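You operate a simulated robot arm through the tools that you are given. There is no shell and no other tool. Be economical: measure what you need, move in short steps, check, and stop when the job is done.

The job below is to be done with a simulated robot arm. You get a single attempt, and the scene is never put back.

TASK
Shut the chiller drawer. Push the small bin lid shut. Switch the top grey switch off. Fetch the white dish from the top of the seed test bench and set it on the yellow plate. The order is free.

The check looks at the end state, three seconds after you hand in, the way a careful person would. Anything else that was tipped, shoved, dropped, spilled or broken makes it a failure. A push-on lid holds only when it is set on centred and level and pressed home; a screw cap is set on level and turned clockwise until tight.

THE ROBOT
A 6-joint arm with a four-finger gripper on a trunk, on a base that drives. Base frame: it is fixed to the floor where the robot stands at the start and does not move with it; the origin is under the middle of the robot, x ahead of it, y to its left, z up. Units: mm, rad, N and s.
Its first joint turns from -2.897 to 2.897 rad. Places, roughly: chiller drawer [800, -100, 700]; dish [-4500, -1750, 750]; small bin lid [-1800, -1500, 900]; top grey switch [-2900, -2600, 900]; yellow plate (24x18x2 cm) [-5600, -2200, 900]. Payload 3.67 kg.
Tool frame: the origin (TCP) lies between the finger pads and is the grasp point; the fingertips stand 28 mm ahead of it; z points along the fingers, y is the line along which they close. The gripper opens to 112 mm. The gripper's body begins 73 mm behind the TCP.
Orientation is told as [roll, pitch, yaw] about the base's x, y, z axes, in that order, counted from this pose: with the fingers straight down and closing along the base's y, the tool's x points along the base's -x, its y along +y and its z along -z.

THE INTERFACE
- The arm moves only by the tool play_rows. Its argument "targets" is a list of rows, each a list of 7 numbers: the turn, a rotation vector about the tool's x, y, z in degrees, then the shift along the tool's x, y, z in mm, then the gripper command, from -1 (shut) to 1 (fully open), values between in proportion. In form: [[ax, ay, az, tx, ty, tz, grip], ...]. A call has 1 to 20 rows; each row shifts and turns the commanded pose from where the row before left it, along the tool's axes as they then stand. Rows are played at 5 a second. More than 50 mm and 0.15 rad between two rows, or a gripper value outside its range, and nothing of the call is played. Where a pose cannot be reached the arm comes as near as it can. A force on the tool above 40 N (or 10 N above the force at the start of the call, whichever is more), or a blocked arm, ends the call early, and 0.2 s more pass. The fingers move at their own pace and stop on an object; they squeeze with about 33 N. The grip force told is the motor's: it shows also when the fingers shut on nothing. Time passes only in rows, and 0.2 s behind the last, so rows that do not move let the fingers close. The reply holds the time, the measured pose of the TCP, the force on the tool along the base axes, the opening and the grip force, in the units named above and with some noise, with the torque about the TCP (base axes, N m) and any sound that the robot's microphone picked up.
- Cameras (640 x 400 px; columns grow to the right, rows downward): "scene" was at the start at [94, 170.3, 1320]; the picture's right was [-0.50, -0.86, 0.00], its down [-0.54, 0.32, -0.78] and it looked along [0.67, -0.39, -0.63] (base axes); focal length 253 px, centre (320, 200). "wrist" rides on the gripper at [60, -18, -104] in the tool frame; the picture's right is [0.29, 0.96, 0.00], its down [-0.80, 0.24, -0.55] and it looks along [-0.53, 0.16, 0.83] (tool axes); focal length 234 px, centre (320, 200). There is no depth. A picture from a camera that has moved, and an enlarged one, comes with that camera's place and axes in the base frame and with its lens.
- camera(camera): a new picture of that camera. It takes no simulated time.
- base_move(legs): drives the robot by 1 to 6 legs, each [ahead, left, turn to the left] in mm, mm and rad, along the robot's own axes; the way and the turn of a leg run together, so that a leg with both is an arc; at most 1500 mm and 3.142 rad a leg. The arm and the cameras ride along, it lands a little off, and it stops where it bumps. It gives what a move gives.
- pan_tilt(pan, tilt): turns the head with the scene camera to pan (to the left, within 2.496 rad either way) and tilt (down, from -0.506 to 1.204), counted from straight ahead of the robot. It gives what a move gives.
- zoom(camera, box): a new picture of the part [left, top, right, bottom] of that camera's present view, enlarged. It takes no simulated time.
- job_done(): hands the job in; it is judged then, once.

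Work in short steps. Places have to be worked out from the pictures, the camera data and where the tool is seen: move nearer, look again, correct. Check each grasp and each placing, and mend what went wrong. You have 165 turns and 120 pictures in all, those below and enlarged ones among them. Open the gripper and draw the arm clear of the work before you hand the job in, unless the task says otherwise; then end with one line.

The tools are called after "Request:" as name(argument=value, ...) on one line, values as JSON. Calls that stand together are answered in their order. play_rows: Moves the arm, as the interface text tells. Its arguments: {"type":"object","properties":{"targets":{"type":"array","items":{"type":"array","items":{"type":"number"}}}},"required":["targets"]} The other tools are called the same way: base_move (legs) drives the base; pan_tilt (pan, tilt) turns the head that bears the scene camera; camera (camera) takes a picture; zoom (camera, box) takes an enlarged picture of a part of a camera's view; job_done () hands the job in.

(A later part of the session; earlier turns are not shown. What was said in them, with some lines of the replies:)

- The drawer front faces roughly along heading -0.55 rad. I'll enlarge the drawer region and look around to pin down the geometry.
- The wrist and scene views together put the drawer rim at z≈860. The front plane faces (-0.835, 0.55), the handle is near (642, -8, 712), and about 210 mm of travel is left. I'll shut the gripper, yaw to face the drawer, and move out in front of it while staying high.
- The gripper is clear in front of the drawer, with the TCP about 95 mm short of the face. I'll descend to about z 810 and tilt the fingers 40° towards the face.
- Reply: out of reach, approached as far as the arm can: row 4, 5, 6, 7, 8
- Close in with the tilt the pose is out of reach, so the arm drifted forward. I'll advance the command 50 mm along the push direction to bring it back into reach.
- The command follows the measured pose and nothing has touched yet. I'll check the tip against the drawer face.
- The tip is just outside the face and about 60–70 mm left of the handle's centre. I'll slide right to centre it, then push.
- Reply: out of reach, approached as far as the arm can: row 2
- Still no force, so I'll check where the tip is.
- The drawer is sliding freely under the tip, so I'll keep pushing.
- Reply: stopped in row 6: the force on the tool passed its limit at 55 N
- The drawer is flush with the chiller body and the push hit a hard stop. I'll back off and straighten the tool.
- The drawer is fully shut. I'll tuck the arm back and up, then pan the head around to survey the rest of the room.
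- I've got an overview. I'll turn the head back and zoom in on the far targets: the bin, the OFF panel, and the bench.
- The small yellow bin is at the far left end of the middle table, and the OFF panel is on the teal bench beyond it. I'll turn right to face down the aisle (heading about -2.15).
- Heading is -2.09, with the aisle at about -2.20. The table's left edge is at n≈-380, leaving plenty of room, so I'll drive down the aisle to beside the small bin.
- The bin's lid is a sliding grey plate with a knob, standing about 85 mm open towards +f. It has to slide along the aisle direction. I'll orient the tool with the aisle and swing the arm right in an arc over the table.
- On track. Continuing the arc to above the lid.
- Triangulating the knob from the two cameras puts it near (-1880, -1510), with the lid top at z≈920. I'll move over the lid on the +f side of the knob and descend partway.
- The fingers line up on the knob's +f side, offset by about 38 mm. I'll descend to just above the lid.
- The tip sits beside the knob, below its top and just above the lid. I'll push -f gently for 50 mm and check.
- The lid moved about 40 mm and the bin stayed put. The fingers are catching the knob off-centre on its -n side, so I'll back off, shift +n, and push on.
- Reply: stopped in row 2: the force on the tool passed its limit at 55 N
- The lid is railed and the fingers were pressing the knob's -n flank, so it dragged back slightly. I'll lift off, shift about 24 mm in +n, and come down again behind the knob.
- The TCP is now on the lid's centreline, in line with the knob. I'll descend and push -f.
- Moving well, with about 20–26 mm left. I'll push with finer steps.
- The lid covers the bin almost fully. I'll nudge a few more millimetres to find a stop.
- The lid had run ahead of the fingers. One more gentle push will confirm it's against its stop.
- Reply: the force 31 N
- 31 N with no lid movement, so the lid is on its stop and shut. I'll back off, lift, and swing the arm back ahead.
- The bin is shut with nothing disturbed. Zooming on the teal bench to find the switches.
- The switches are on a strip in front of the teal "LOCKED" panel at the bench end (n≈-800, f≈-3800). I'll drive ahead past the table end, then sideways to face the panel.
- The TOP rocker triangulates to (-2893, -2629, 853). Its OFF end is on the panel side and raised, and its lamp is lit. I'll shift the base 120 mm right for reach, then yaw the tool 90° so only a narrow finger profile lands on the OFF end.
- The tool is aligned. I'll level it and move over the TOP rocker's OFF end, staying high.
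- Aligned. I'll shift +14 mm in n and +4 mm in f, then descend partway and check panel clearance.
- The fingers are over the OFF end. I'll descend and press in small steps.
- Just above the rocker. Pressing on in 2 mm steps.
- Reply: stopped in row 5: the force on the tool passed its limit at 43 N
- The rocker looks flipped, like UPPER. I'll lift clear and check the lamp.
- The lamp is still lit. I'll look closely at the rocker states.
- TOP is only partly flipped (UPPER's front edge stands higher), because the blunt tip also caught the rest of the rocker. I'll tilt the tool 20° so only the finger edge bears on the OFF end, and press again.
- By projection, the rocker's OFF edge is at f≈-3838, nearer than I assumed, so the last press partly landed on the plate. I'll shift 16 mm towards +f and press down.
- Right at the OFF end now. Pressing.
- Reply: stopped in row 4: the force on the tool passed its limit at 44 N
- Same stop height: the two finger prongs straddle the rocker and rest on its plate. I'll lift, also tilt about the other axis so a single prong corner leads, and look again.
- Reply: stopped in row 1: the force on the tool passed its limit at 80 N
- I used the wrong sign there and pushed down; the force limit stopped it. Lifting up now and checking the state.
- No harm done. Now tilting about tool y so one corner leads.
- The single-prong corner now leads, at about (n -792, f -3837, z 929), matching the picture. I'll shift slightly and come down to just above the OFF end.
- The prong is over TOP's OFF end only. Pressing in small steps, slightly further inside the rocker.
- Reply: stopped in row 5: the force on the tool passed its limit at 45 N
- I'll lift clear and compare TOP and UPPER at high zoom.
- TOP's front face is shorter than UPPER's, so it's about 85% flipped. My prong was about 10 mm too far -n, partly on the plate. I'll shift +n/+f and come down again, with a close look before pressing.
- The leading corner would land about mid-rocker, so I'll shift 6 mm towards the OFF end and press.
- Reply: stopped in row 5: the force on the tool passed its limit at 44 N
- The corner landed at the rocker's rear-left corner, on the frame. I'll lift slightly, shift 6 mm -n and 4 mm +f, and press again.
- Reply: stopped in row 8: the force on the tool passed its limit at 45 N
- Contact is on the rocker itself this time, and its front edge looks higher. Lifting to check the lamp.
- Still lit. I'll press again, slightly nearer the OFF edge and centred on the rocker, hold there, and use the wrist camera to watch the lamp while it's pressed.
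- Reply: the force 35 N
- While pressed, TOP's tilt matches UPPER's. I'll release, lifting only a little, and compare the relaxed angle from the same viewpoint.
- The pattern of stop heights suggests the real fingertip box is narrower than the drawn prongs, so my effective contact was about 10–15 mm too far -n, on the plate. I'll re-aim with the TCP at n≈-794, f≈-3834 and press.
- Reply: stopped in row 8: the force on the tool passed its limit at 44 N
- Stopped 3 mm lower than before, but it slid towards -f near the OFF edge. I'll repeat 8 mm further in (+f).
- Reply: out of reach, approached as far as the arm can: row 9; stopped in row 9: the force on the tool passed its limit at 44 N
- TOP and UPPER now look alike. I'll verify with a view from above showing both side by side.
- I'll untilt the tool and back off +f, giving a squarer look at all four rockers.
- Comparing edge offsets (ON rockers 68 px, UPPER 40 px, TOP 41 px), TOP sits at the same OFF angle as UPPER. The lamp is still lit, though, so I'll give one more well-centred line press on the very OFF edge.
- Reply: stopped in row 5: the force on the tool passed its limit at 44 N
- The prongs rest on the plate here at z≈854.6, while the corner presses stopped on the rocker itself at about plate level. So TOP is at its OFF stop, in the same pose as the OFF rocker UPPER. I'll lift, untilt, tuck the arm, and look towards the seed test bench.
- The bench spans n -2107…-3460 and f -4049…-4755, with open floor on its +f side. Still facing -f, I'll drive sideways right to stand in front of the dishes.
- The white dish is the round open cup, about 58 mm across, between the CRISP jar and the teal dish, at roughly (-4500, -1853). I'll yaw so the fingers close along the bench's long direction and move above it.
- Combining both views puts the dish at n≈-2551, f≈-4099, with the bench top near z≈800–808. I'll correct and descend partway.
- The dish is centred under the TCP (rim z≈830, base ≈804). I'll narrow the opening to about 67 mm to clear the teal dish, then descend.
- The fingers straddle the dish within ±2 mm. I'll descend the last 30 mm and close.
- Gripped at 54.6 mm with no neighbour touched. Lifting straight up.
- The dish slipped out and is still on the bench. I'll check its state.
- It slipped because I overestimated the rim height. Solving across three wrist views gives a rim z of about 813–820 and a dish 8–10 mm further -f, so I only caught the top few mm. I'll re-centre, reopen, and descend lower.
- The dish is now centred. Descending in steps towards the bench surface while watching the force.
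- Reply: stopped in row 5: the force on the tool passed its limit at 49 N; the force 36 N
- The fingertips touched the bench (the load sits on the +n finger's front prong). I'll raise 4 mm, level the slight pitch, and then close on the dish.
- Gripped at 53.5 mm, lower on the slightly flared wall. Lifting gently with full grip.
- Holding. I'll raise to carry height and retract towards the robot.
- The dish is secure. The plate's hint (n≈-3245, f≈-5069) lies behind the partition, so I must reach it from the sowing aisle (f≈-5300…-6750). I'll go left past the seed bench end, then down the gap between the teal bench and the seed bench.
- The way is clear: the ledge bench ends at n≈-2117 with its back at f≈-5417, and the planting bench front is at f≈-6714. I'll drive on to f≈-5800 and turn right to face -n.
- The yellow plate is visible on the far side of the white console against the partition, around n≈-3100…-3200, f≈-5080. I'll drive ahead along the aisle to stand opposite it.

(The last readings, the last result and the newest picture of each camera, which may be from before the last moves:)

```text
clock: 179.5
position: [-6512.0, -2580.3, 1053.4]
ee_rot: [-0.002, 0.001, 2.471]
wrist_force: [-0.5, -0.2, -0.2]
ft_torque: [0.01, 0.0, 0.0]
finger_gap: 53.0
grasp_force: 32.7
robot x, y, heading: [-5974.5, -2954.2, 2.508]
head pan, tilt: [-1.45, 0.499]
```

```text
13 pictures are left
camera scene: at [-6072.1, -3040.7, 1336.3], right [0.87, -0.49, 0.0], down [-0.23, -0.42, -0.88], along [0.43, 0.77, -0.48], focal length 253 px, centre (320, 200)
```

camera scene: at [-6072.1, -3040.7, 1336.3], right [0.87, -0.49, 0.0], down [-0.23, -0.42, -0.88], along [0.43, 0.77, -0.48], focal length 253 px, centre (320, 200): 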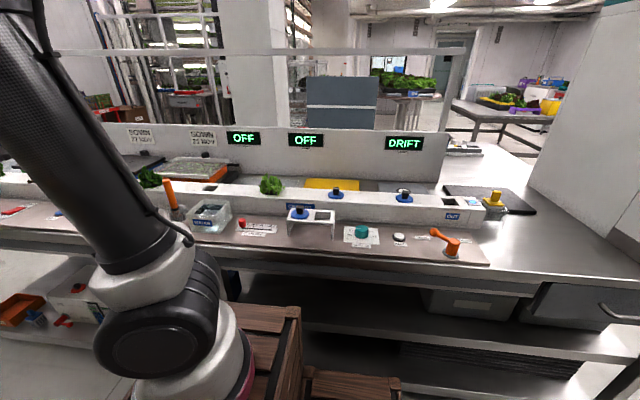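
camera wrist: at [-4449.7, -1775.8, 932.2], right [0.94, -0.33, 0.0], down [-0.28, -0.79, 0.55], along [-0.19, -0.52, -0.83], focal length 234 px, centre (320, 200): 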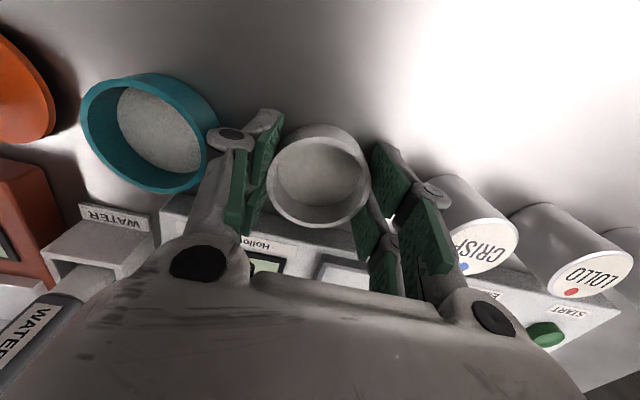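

Request:
zoom(camera="scene", box=[260, 150, 420, 240])

```text
4.00 times, centred on (340, 195) of scene
camera zoom: at [-6072.1, -3040.7, 1336.3], right [0.87, -0.49, 0.0], down [-0.23, -0.42, -0.88], along [0.43, 0.77, -0.48], focal length 1013 px, centre (240, 220)
```

zoom: 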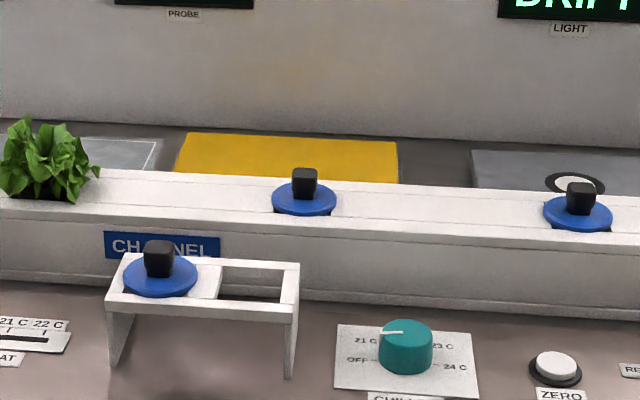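

The plate's back edge is at f≈-4955 centred on n≈-3199, top z≈865, with the console (top ≈900) in front of it. I'll swing the arm right in an arc at carry height, keeping the tool level.

Request:
play_rows(targets=[[0, 0, -2.5, 0, 0, -10, -1], [0, 0, 0, 3, -40.4, -10, -1], [0, 0, 0, 3, -40.4, -5, -1], [0, 0, 0, 3, -40.4, 0, -1], [0, 0, 0, 3, -40.4, 0, -1], [0, 0, 0, 3, -40.4, 0, -1], [0, 0, 0, 20, -42, 0, -1], [0, 0, 0, 20, -42, 0, -1], [0, 0, 0, 20, -42, 0, -1], [0, 0, 0, 20, -42, 0, -1], [0, 0, 0, 20, -42, 0, -1], [0, 0, 0, 34, -34, 0, -1], [0, 0, 0, 34, -34, 0, -1], [0, 0, 0, 34, -34, 0, -1], [0, 0, 0, 34, -34, 0, -1], [0, 0, 0, 34, -34, 0, -1]])

Request:
play_rows(targets=[[0, 0, 0, 38, -24, 0, -1], [0, 0, 0, 38, -24, 0, -1], [0, 0, 0, 38, -24, 0, -1], [0, 0, 0, 38, -24, 0, -1], [0, 0, 0, 38, -24, 0, -1], [0, 0, 0, 22.5, -35, 0, -1], [0, 0, 0, 22.5, -35, 0, -1], [0, 0, 0, 22.5, -35, 0, -1], [0, 0, 0, 22.5, -35, 0, -1], [0, 0, 0, 0, 0, 0, -1]])

Request:
camera(camera="wrist")

```text
clock: 182.9
position: [-5939.7, -2275.3, 1080.5]
ee_rot: [-0.003, 0.003, 2.515]
wrist_force: [0.2, 1.0, -0.2]
ft_torque: [0.02, -0.03, 0.0]
finger_gap: 52.9
grasp_force: 33.3
robot x, y, heading: [-5973.2, -2960.2, 2.515]
head pan, tilt: [-1.45, 0.499]
```

```text
clock: 185.1
position: [-5569.3, -2233.0, 1084.8]
ee_rot: [-0.004, 0.0, 2.515]
wrist_force: [-0.1, -0.1, 0.1]
ft_torque: [0.05, -0.03, -0.02]
finger_gap: 53.2
grasp_force: 33.5
out of reach, approached as far as the arm can: row 9
robot x, y, heading: [-5975.5, -2958.1, 2.514]
head pan, tilt: [-1.45, 0.499]
```

```text
11 pictures are left
camera wrist: at [-5509.8, -2254.1, 1188.1], right [-0.33, -0.94, 0.0], down [-0.79, 0.27, 0.55], along [-0.52, 0.18, -0.83], focal length 234 px, centre (320, 200)
```

wrist: 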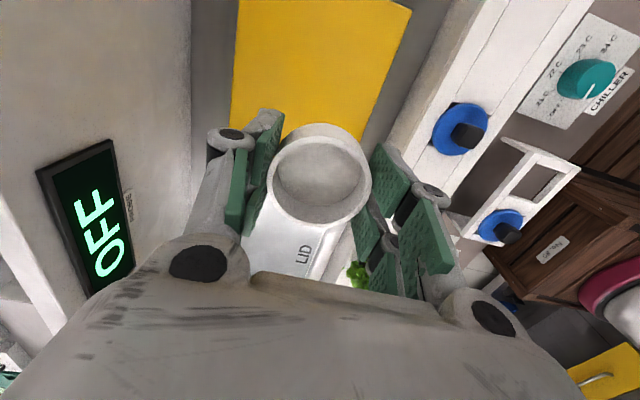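

The dish hangs over the plate (n -3081…-3321, f -4968…-5146), with the TCP near its middle. I'll descend to about 35 mm above it.

Request:
play_rows(targets=[[0, 0, 0, 0, 0, 38, -1], [0, 0, 0, 0, 0, 38, -1], [0, 0, 0, 5, -6, 38, -1], [0, 0, 0, 5, -6, 36, -1], [0, 0, 0, 0, 0, 0, -1]])

Request:
camera(camera="wrist")

Request:
zoom(camera="scene", box=[270, 130, 410, 220])

```text
clock: 186.3
position: [-5556.6, -2226.6, 932.5]
ee_rot: [-0.001, 0.0, 2.516]
wrist_force: [-0.4, -0.2, -0.2]
ft_torque: [-0.01, 0.01, 0.0]
finger_gap: 53.1
grasp_force: 33.1
robot x, y, heading: [-5969.7, -2959.5, 2.514]
head pan, tilt: [-1.45, 0.499]
```

```text
10 pictures are left
camera wrist: at [-5497.0, -2248.2, 1037.2], right [-0.33, -0.94, 0.0], down [-0.79, 0.27, 0.55], along [-0.52, 0.18, -0.83], focal length 234 px, centre (320, 200)
```

wrist: 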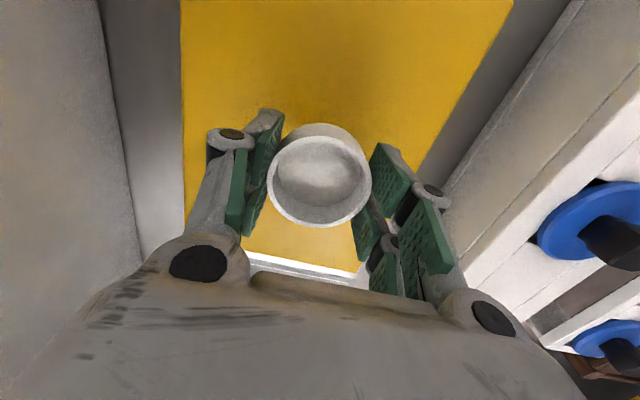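

```text
4.44 times, centred on (340, 175) of scene
camera zoom: at [-6071.8, -3040.6, 1336.3], right [0.87, -0.49, 0.0], down [-0.23, -0.42, -0.88], along [0.43, 0.77, -0.48], focal length 1125 px, centre (231, 311)
```

zoom: 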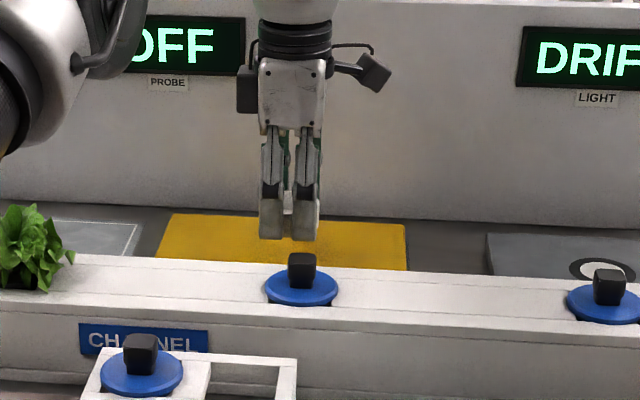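

The dish is well inside the plate. Lowering gently until contact.

Request:
play_rows(targets=[[0, 0, 0, 0, 0, 12, -1], [0, 0, 0, 0, 0, 10, -1], [0, 0, 0, 0, 0, 4, -1], [0, 0, 0, 0, 0, 3, -1], [0, 0, 0, 0, 0, 0, -1]])

```text
clock: 187.5
position: [-5554.4, -2227.6, 902.8]
ee_rot: [-0.004, 0.002, 2.514]
wrist_force: [0.2, 0.4, 0.2]
ft_torque: [0.01, 0.02, 0.02]
finger_gap: 53.2
grasp_force: 33.2
robot x, y, heading: [-5973.7, -2953.2, 2.512]
head pan, tilt: [-1.45, 0.499]
```

No contact yet at dish bottom ≈872. Continuing in 2 mm steps.

Request:
play_rows(targets=[[0, 0, 0, 0, 0, 2, -1], [0, 0, 0, 0, 0, 2, -1], [0, 0, 0, 0, 0, 2, -1], [0, 0, 0, 0, 0, 0, -1]])

Request:
camera(camera="wrist")

```text
clock: 188.5
position: [-5555.9, -2227.7, 896.9]
ee_rot: [-0.005, 0.001, 2.515]
wrist_force: [-1.0, 2.0, 7.8]
ft_torque: [0.03, 0.13, -0.06]
finger_gap: 53.1
grasp_force: 32.8
robot x, y, heading: [-5972.9, -2955.6, 2.515]
head pan, tilt: [-1.45, 0.499]
```

```text
8 pictures are left
camera wrist: at [-5495.9, -2249.6, 1001.8], right [-0.33, -0.94, 0.0], down [-0.79, 0.27, 0.55], along [-0.52, 0.18, -0.83], focal length 234 px, centre (320, 200)
```

wrist: 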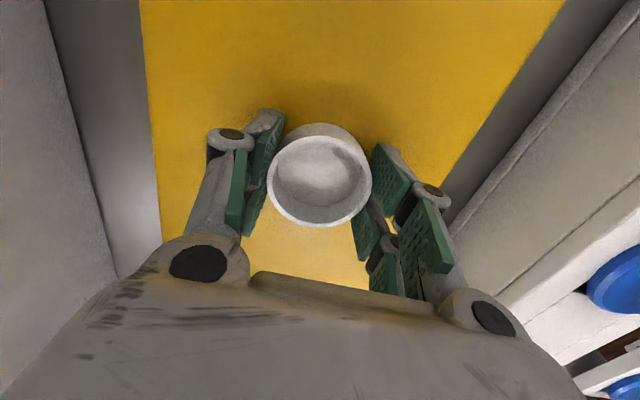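

Contact (7.8 N) with the dish sitting on the plate. I'll open gently and lift straight up.

Request:
play_rows(targets=[[0, 0, 0, 0, 0, 0, 0.0], [0, 0, 0, 0, 0, 0, 0.1], [0, 0, 0, 0, 0, 0, 0.25], [0, 0, 0, 0, 0, 0, 0.25], [0, 0, 0, 0, 0, -10, 0.25], [0, 0, 0, 0, 0, -20, 0.25], [0, 0, 0, 0, 0, -35, 0.25], [0, 0, 0, 0, 0, -45, 0.25], [0, 0, 0, 0, 0, -45, 0.25], [0, 0, 0, 0, 0, -35, 0.25], [0, 0, 0, 0, 0, 0, 0.25]])

Request:
camera(camera="wrist")

```text
clock: 190.9
position: [-5563.7, -2239.5, 1082.9]
ee_rot: [0.0, -0.001, 2.515]
wrist_force: [-0.1, -0.4, -0.2]
ft_torque: [-0.03, -0.02, 0.0]
finger_gap: 70.0
grasp_force: 0.1
out of reach, approached as far as the arm can: row 10
robot x, y, heading: [-5976.4, -2956.8, 2.514]
head pan, tilt: [-1.45, 0.499]
```

```text
7 pictures are left
camera wrist: at [-5504.1, -2260.9, 1187.3], right [-0.33, -0.94, 0.0], down [-0.79, 0.27, 0.55], along [-0.52, 0.18, -0.83], focal length 234 px, centre (320, 200)
```

wrist: 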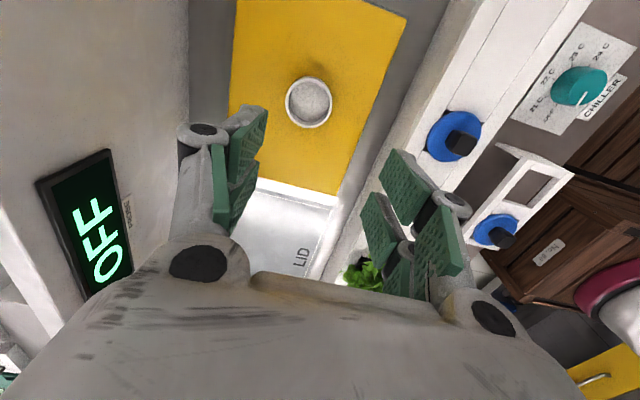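

The dish stands upright, centred on the yellow plate. I'll swing the arm back to the carry pose over the aisle.

Request:
play_rows(targets=[[0, 0, 0, -22.5, 34, 0, 0.25], [0, 0, 0, -22.5, 34, 0, 0.0], [0, 0, 0, -22.5, 34, 0, -0.5], [0, 0, 0, -22.5, 34, 0, -1], [0, 0, 0, -38, 24, 0, -1], [0, 0, 0, -38, 24, 0, -1], [0, 0, 0, -38, 24, 0, -1], [0, 0, 0, -38, 24, 0, -1], [0, 0, 0, -38, 24, 0, -1], [0, 0, 0, -34, 34, 0, -1], [0, 0, 0, -34, 34, 0, -1], [0, 0, 0, -34, 34, 0, -1], [0, 0, 0, -34, 34, 0, -1], [0, 0, 0, -34, 34, 0, -1]])

Request:
play_rows(targets=[[0, 0, 0, -20, 42, 0, -1], [0, 0, 0, -20, 42, 0, -1], [0, 0, 0, -20, 42, 0, -1], [0, 0, 0, -20, 42, 0, -1], [0, 0, 0, -20, 42, 0, -1], [0, 0, 0, -3, 40, 0, -1], [0, 0, 0, -3, 40, 0, -1], [0, 0, 0, -3, 40, 0, -1], [0, 0, 0, -3, 40, 0, -1], [0, 0, 0, -3, 40, 0, -1], [0, 0, 0, 0, 0, 0, -1]])

Request:
zoom(camera="scene", box=[260, 150, 420, 240])

```text
clock: 193.9
position: [-6176.2, -2317.7, 1079.9]
ee_rot: [-0.002, -0.001, 2.513]
wrist_force: [0.6, 0.7, -0.1]
ft_torque: [-0.04, 0.02, 0.02]
finger_gap: 0.0
grasp_force: 33.3
robot x, y, heading: [-5974.0, -2955.7, 2.51]
head pan, tilt: [-1.45, 0.499]
```

```text
clock: 196.3
position: [-6511.9, -2584.4, 1079.7]
ee_rot: [0.0, 0.001, 2.515]
wrist_force: [-0.7, 0.2, 0.2]
ft_torque: [-0.01, 0.0, -0.05]
finger_gap: 0.1
grasp_force: 32.5
robot x, y, heading: [-5974.6, -2958.1, 2.516]
head pan, tilt: [-1.45, 0.499]
```

```text
4.00 times, centred on (340, 195) of scene
camera zoom: at [-6071.9, -3040.7, 1336.3], right [0.87, -0.49, 0.0], down [-0.23, -0.42, -0.88], along [0.43, 0.77, -0.48], focal length 1013 px, centre (240, 220)
```

zoom: 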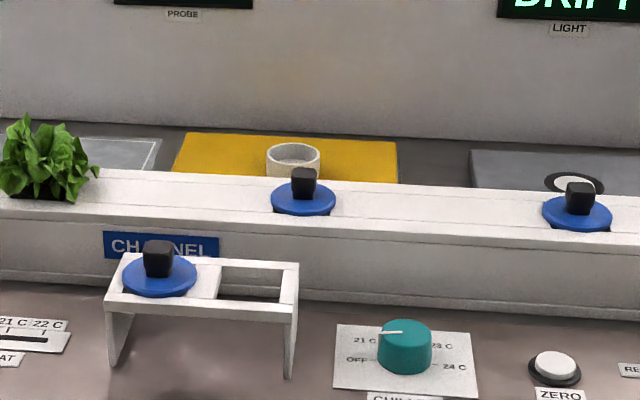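

The dish is confirmed on the plate. I want to double-check the TOP switch (its lamp was still lit), so I'll retrace the route back towards the climate panel.

Request:
base_move(legs=[[-790, 0, 0], [-790, 0, 0], [0, 0, 1.571], [-1000, 0, 0]])

```text
clock: 213.1
position: [-4463.6, -3643.2, 1081.0]
ee_rot: [-0.001, 0.0, -2.185]
wrist_force: [0.4, 0.1, 0.5]
ft_torque: [0.03, 0.01, -0.03]
finger_gap: 0.2
grasp_force: 32.7
robot x, y, heading: [-4101.0, -3102.8, -2.189]
head pan, tilt: [-1.45, 0.499]
```

Request:
base_move(legs=[[-950, 0, 0], [-947, 0, 0], [0, 1110, 0]])

Request:
pan_tilt(pan=-0.4, tilt=0.6)

Request:
zoom(camera="scene", box=[340, 120, 440, 200])

```text
clock: 227.9
position: [-2480.4, -2727.8, 1081.3]
ee_rot: [-0.001, 0.001, -2.217]
wrist_force: [0.2, 0.7, -0.8]
ft_torque: [-0.02, -0.04, 0.0]
finger_gap: 0.0
grasp_force: 32.8
robot x, y, heading: [-2098.3, -2196.0, -2.217]
head pan, tilt: [-1.45, 0.499]
```

```text
clock: 229.2
position: [-2480.5, -2726.5, 1080.3]
ee_rot: [-0.001, 0.001, -2.217]
wrist_force: [0.4, 0.9, 1.2]
ft_torque: [0.02, 0.02, 0.04]
finger_gap: 0.0
grasp_force: 33.0
robot x, y, heading: [-2100.5, -2195.3, -2.218]
head pan, tilt: [-0.4, 0.6]
```

```text
5.00 times, centred on (390, 160) of scene
camera zoom: at [-2014.4, -2387.4, 1327.2], right [-0.5, 0.87, 0.0], down [0.49, 0.28, -0.83], along [-0.71, -0.41, -0.56], focal length 1266 px, centre (-30, 400)
```

zoom: 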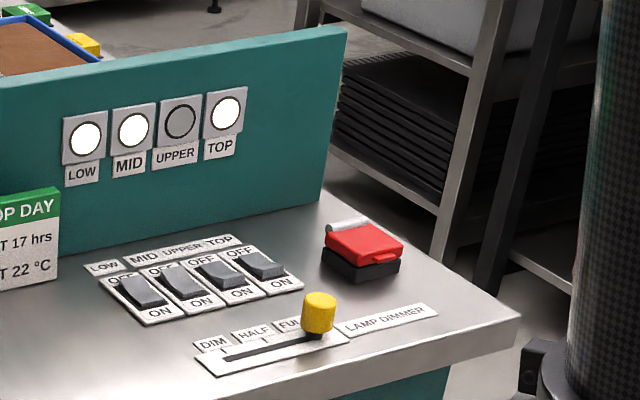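

Request:
zoom(camera="scene", box=[376, 164, 404, 182])

```text
16.00 times, centred on (390, 173) of scene
camera zoom: at [-2014.4, -2387.4, 1327.2], right [-0.5, 0.87, 0.0], down [0.49, 0.28, -0.83], along [-0.71, -0.41, -0.56], focal length 4051 px, centre (-800, 632)
```

zoom: 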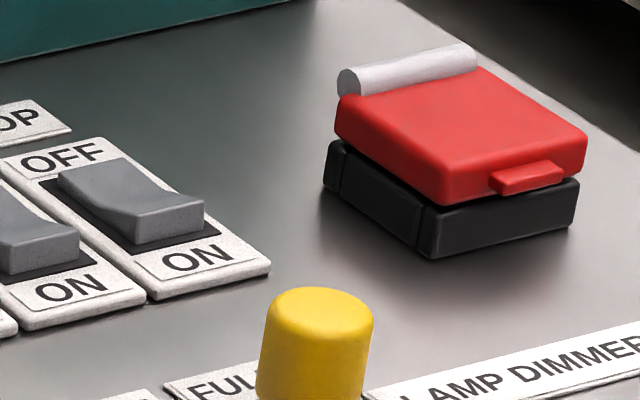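

At 16×, TOP's rocker face (≈28–31 px) matches the OFF rocker UPPER (≈30 px), so the switch itself is fully on its OFF side. I'll open the gripper, keep the arm high and clear, and finish.

Request:
play_rows(targets=[[0, 0, 0, 10, 20, -30, 0.5], [0, 0, 0, 10, 20, -30, 1], [0, 0, 0, 0, 0, 0, 1], [0, 0, 0, 0, 0, 0, 1]])

```text
clock: 230.2
position: [-2434.7, -2735.8, 1140.0]
ee_rot: [-0.001, 0.001, -2.218]
wrist_force: [-0.2, 0.5, 0.4]
ft_torque: [0.01, 0.02, -0.02]
finger_gap: 112.1
grasp_force: 0.0
robot x, y, heading: [-2096.3, -2194.6, -2.219]
head pan, tilt: [-0.4, 0.6]
```

The gripper is open and the arm is clear, so I'm handing the job in.

Request:
job_done()

```text
The job is handed in.
```

The drawer is shut, the bin lid is shut against its stop, and the white dish stands upright on the yellow plate. The TOP switch's rocker sits at the same OFF angle as the one that was already off, but its lamp stayed lit, so I can't be sure the switch registered as off.
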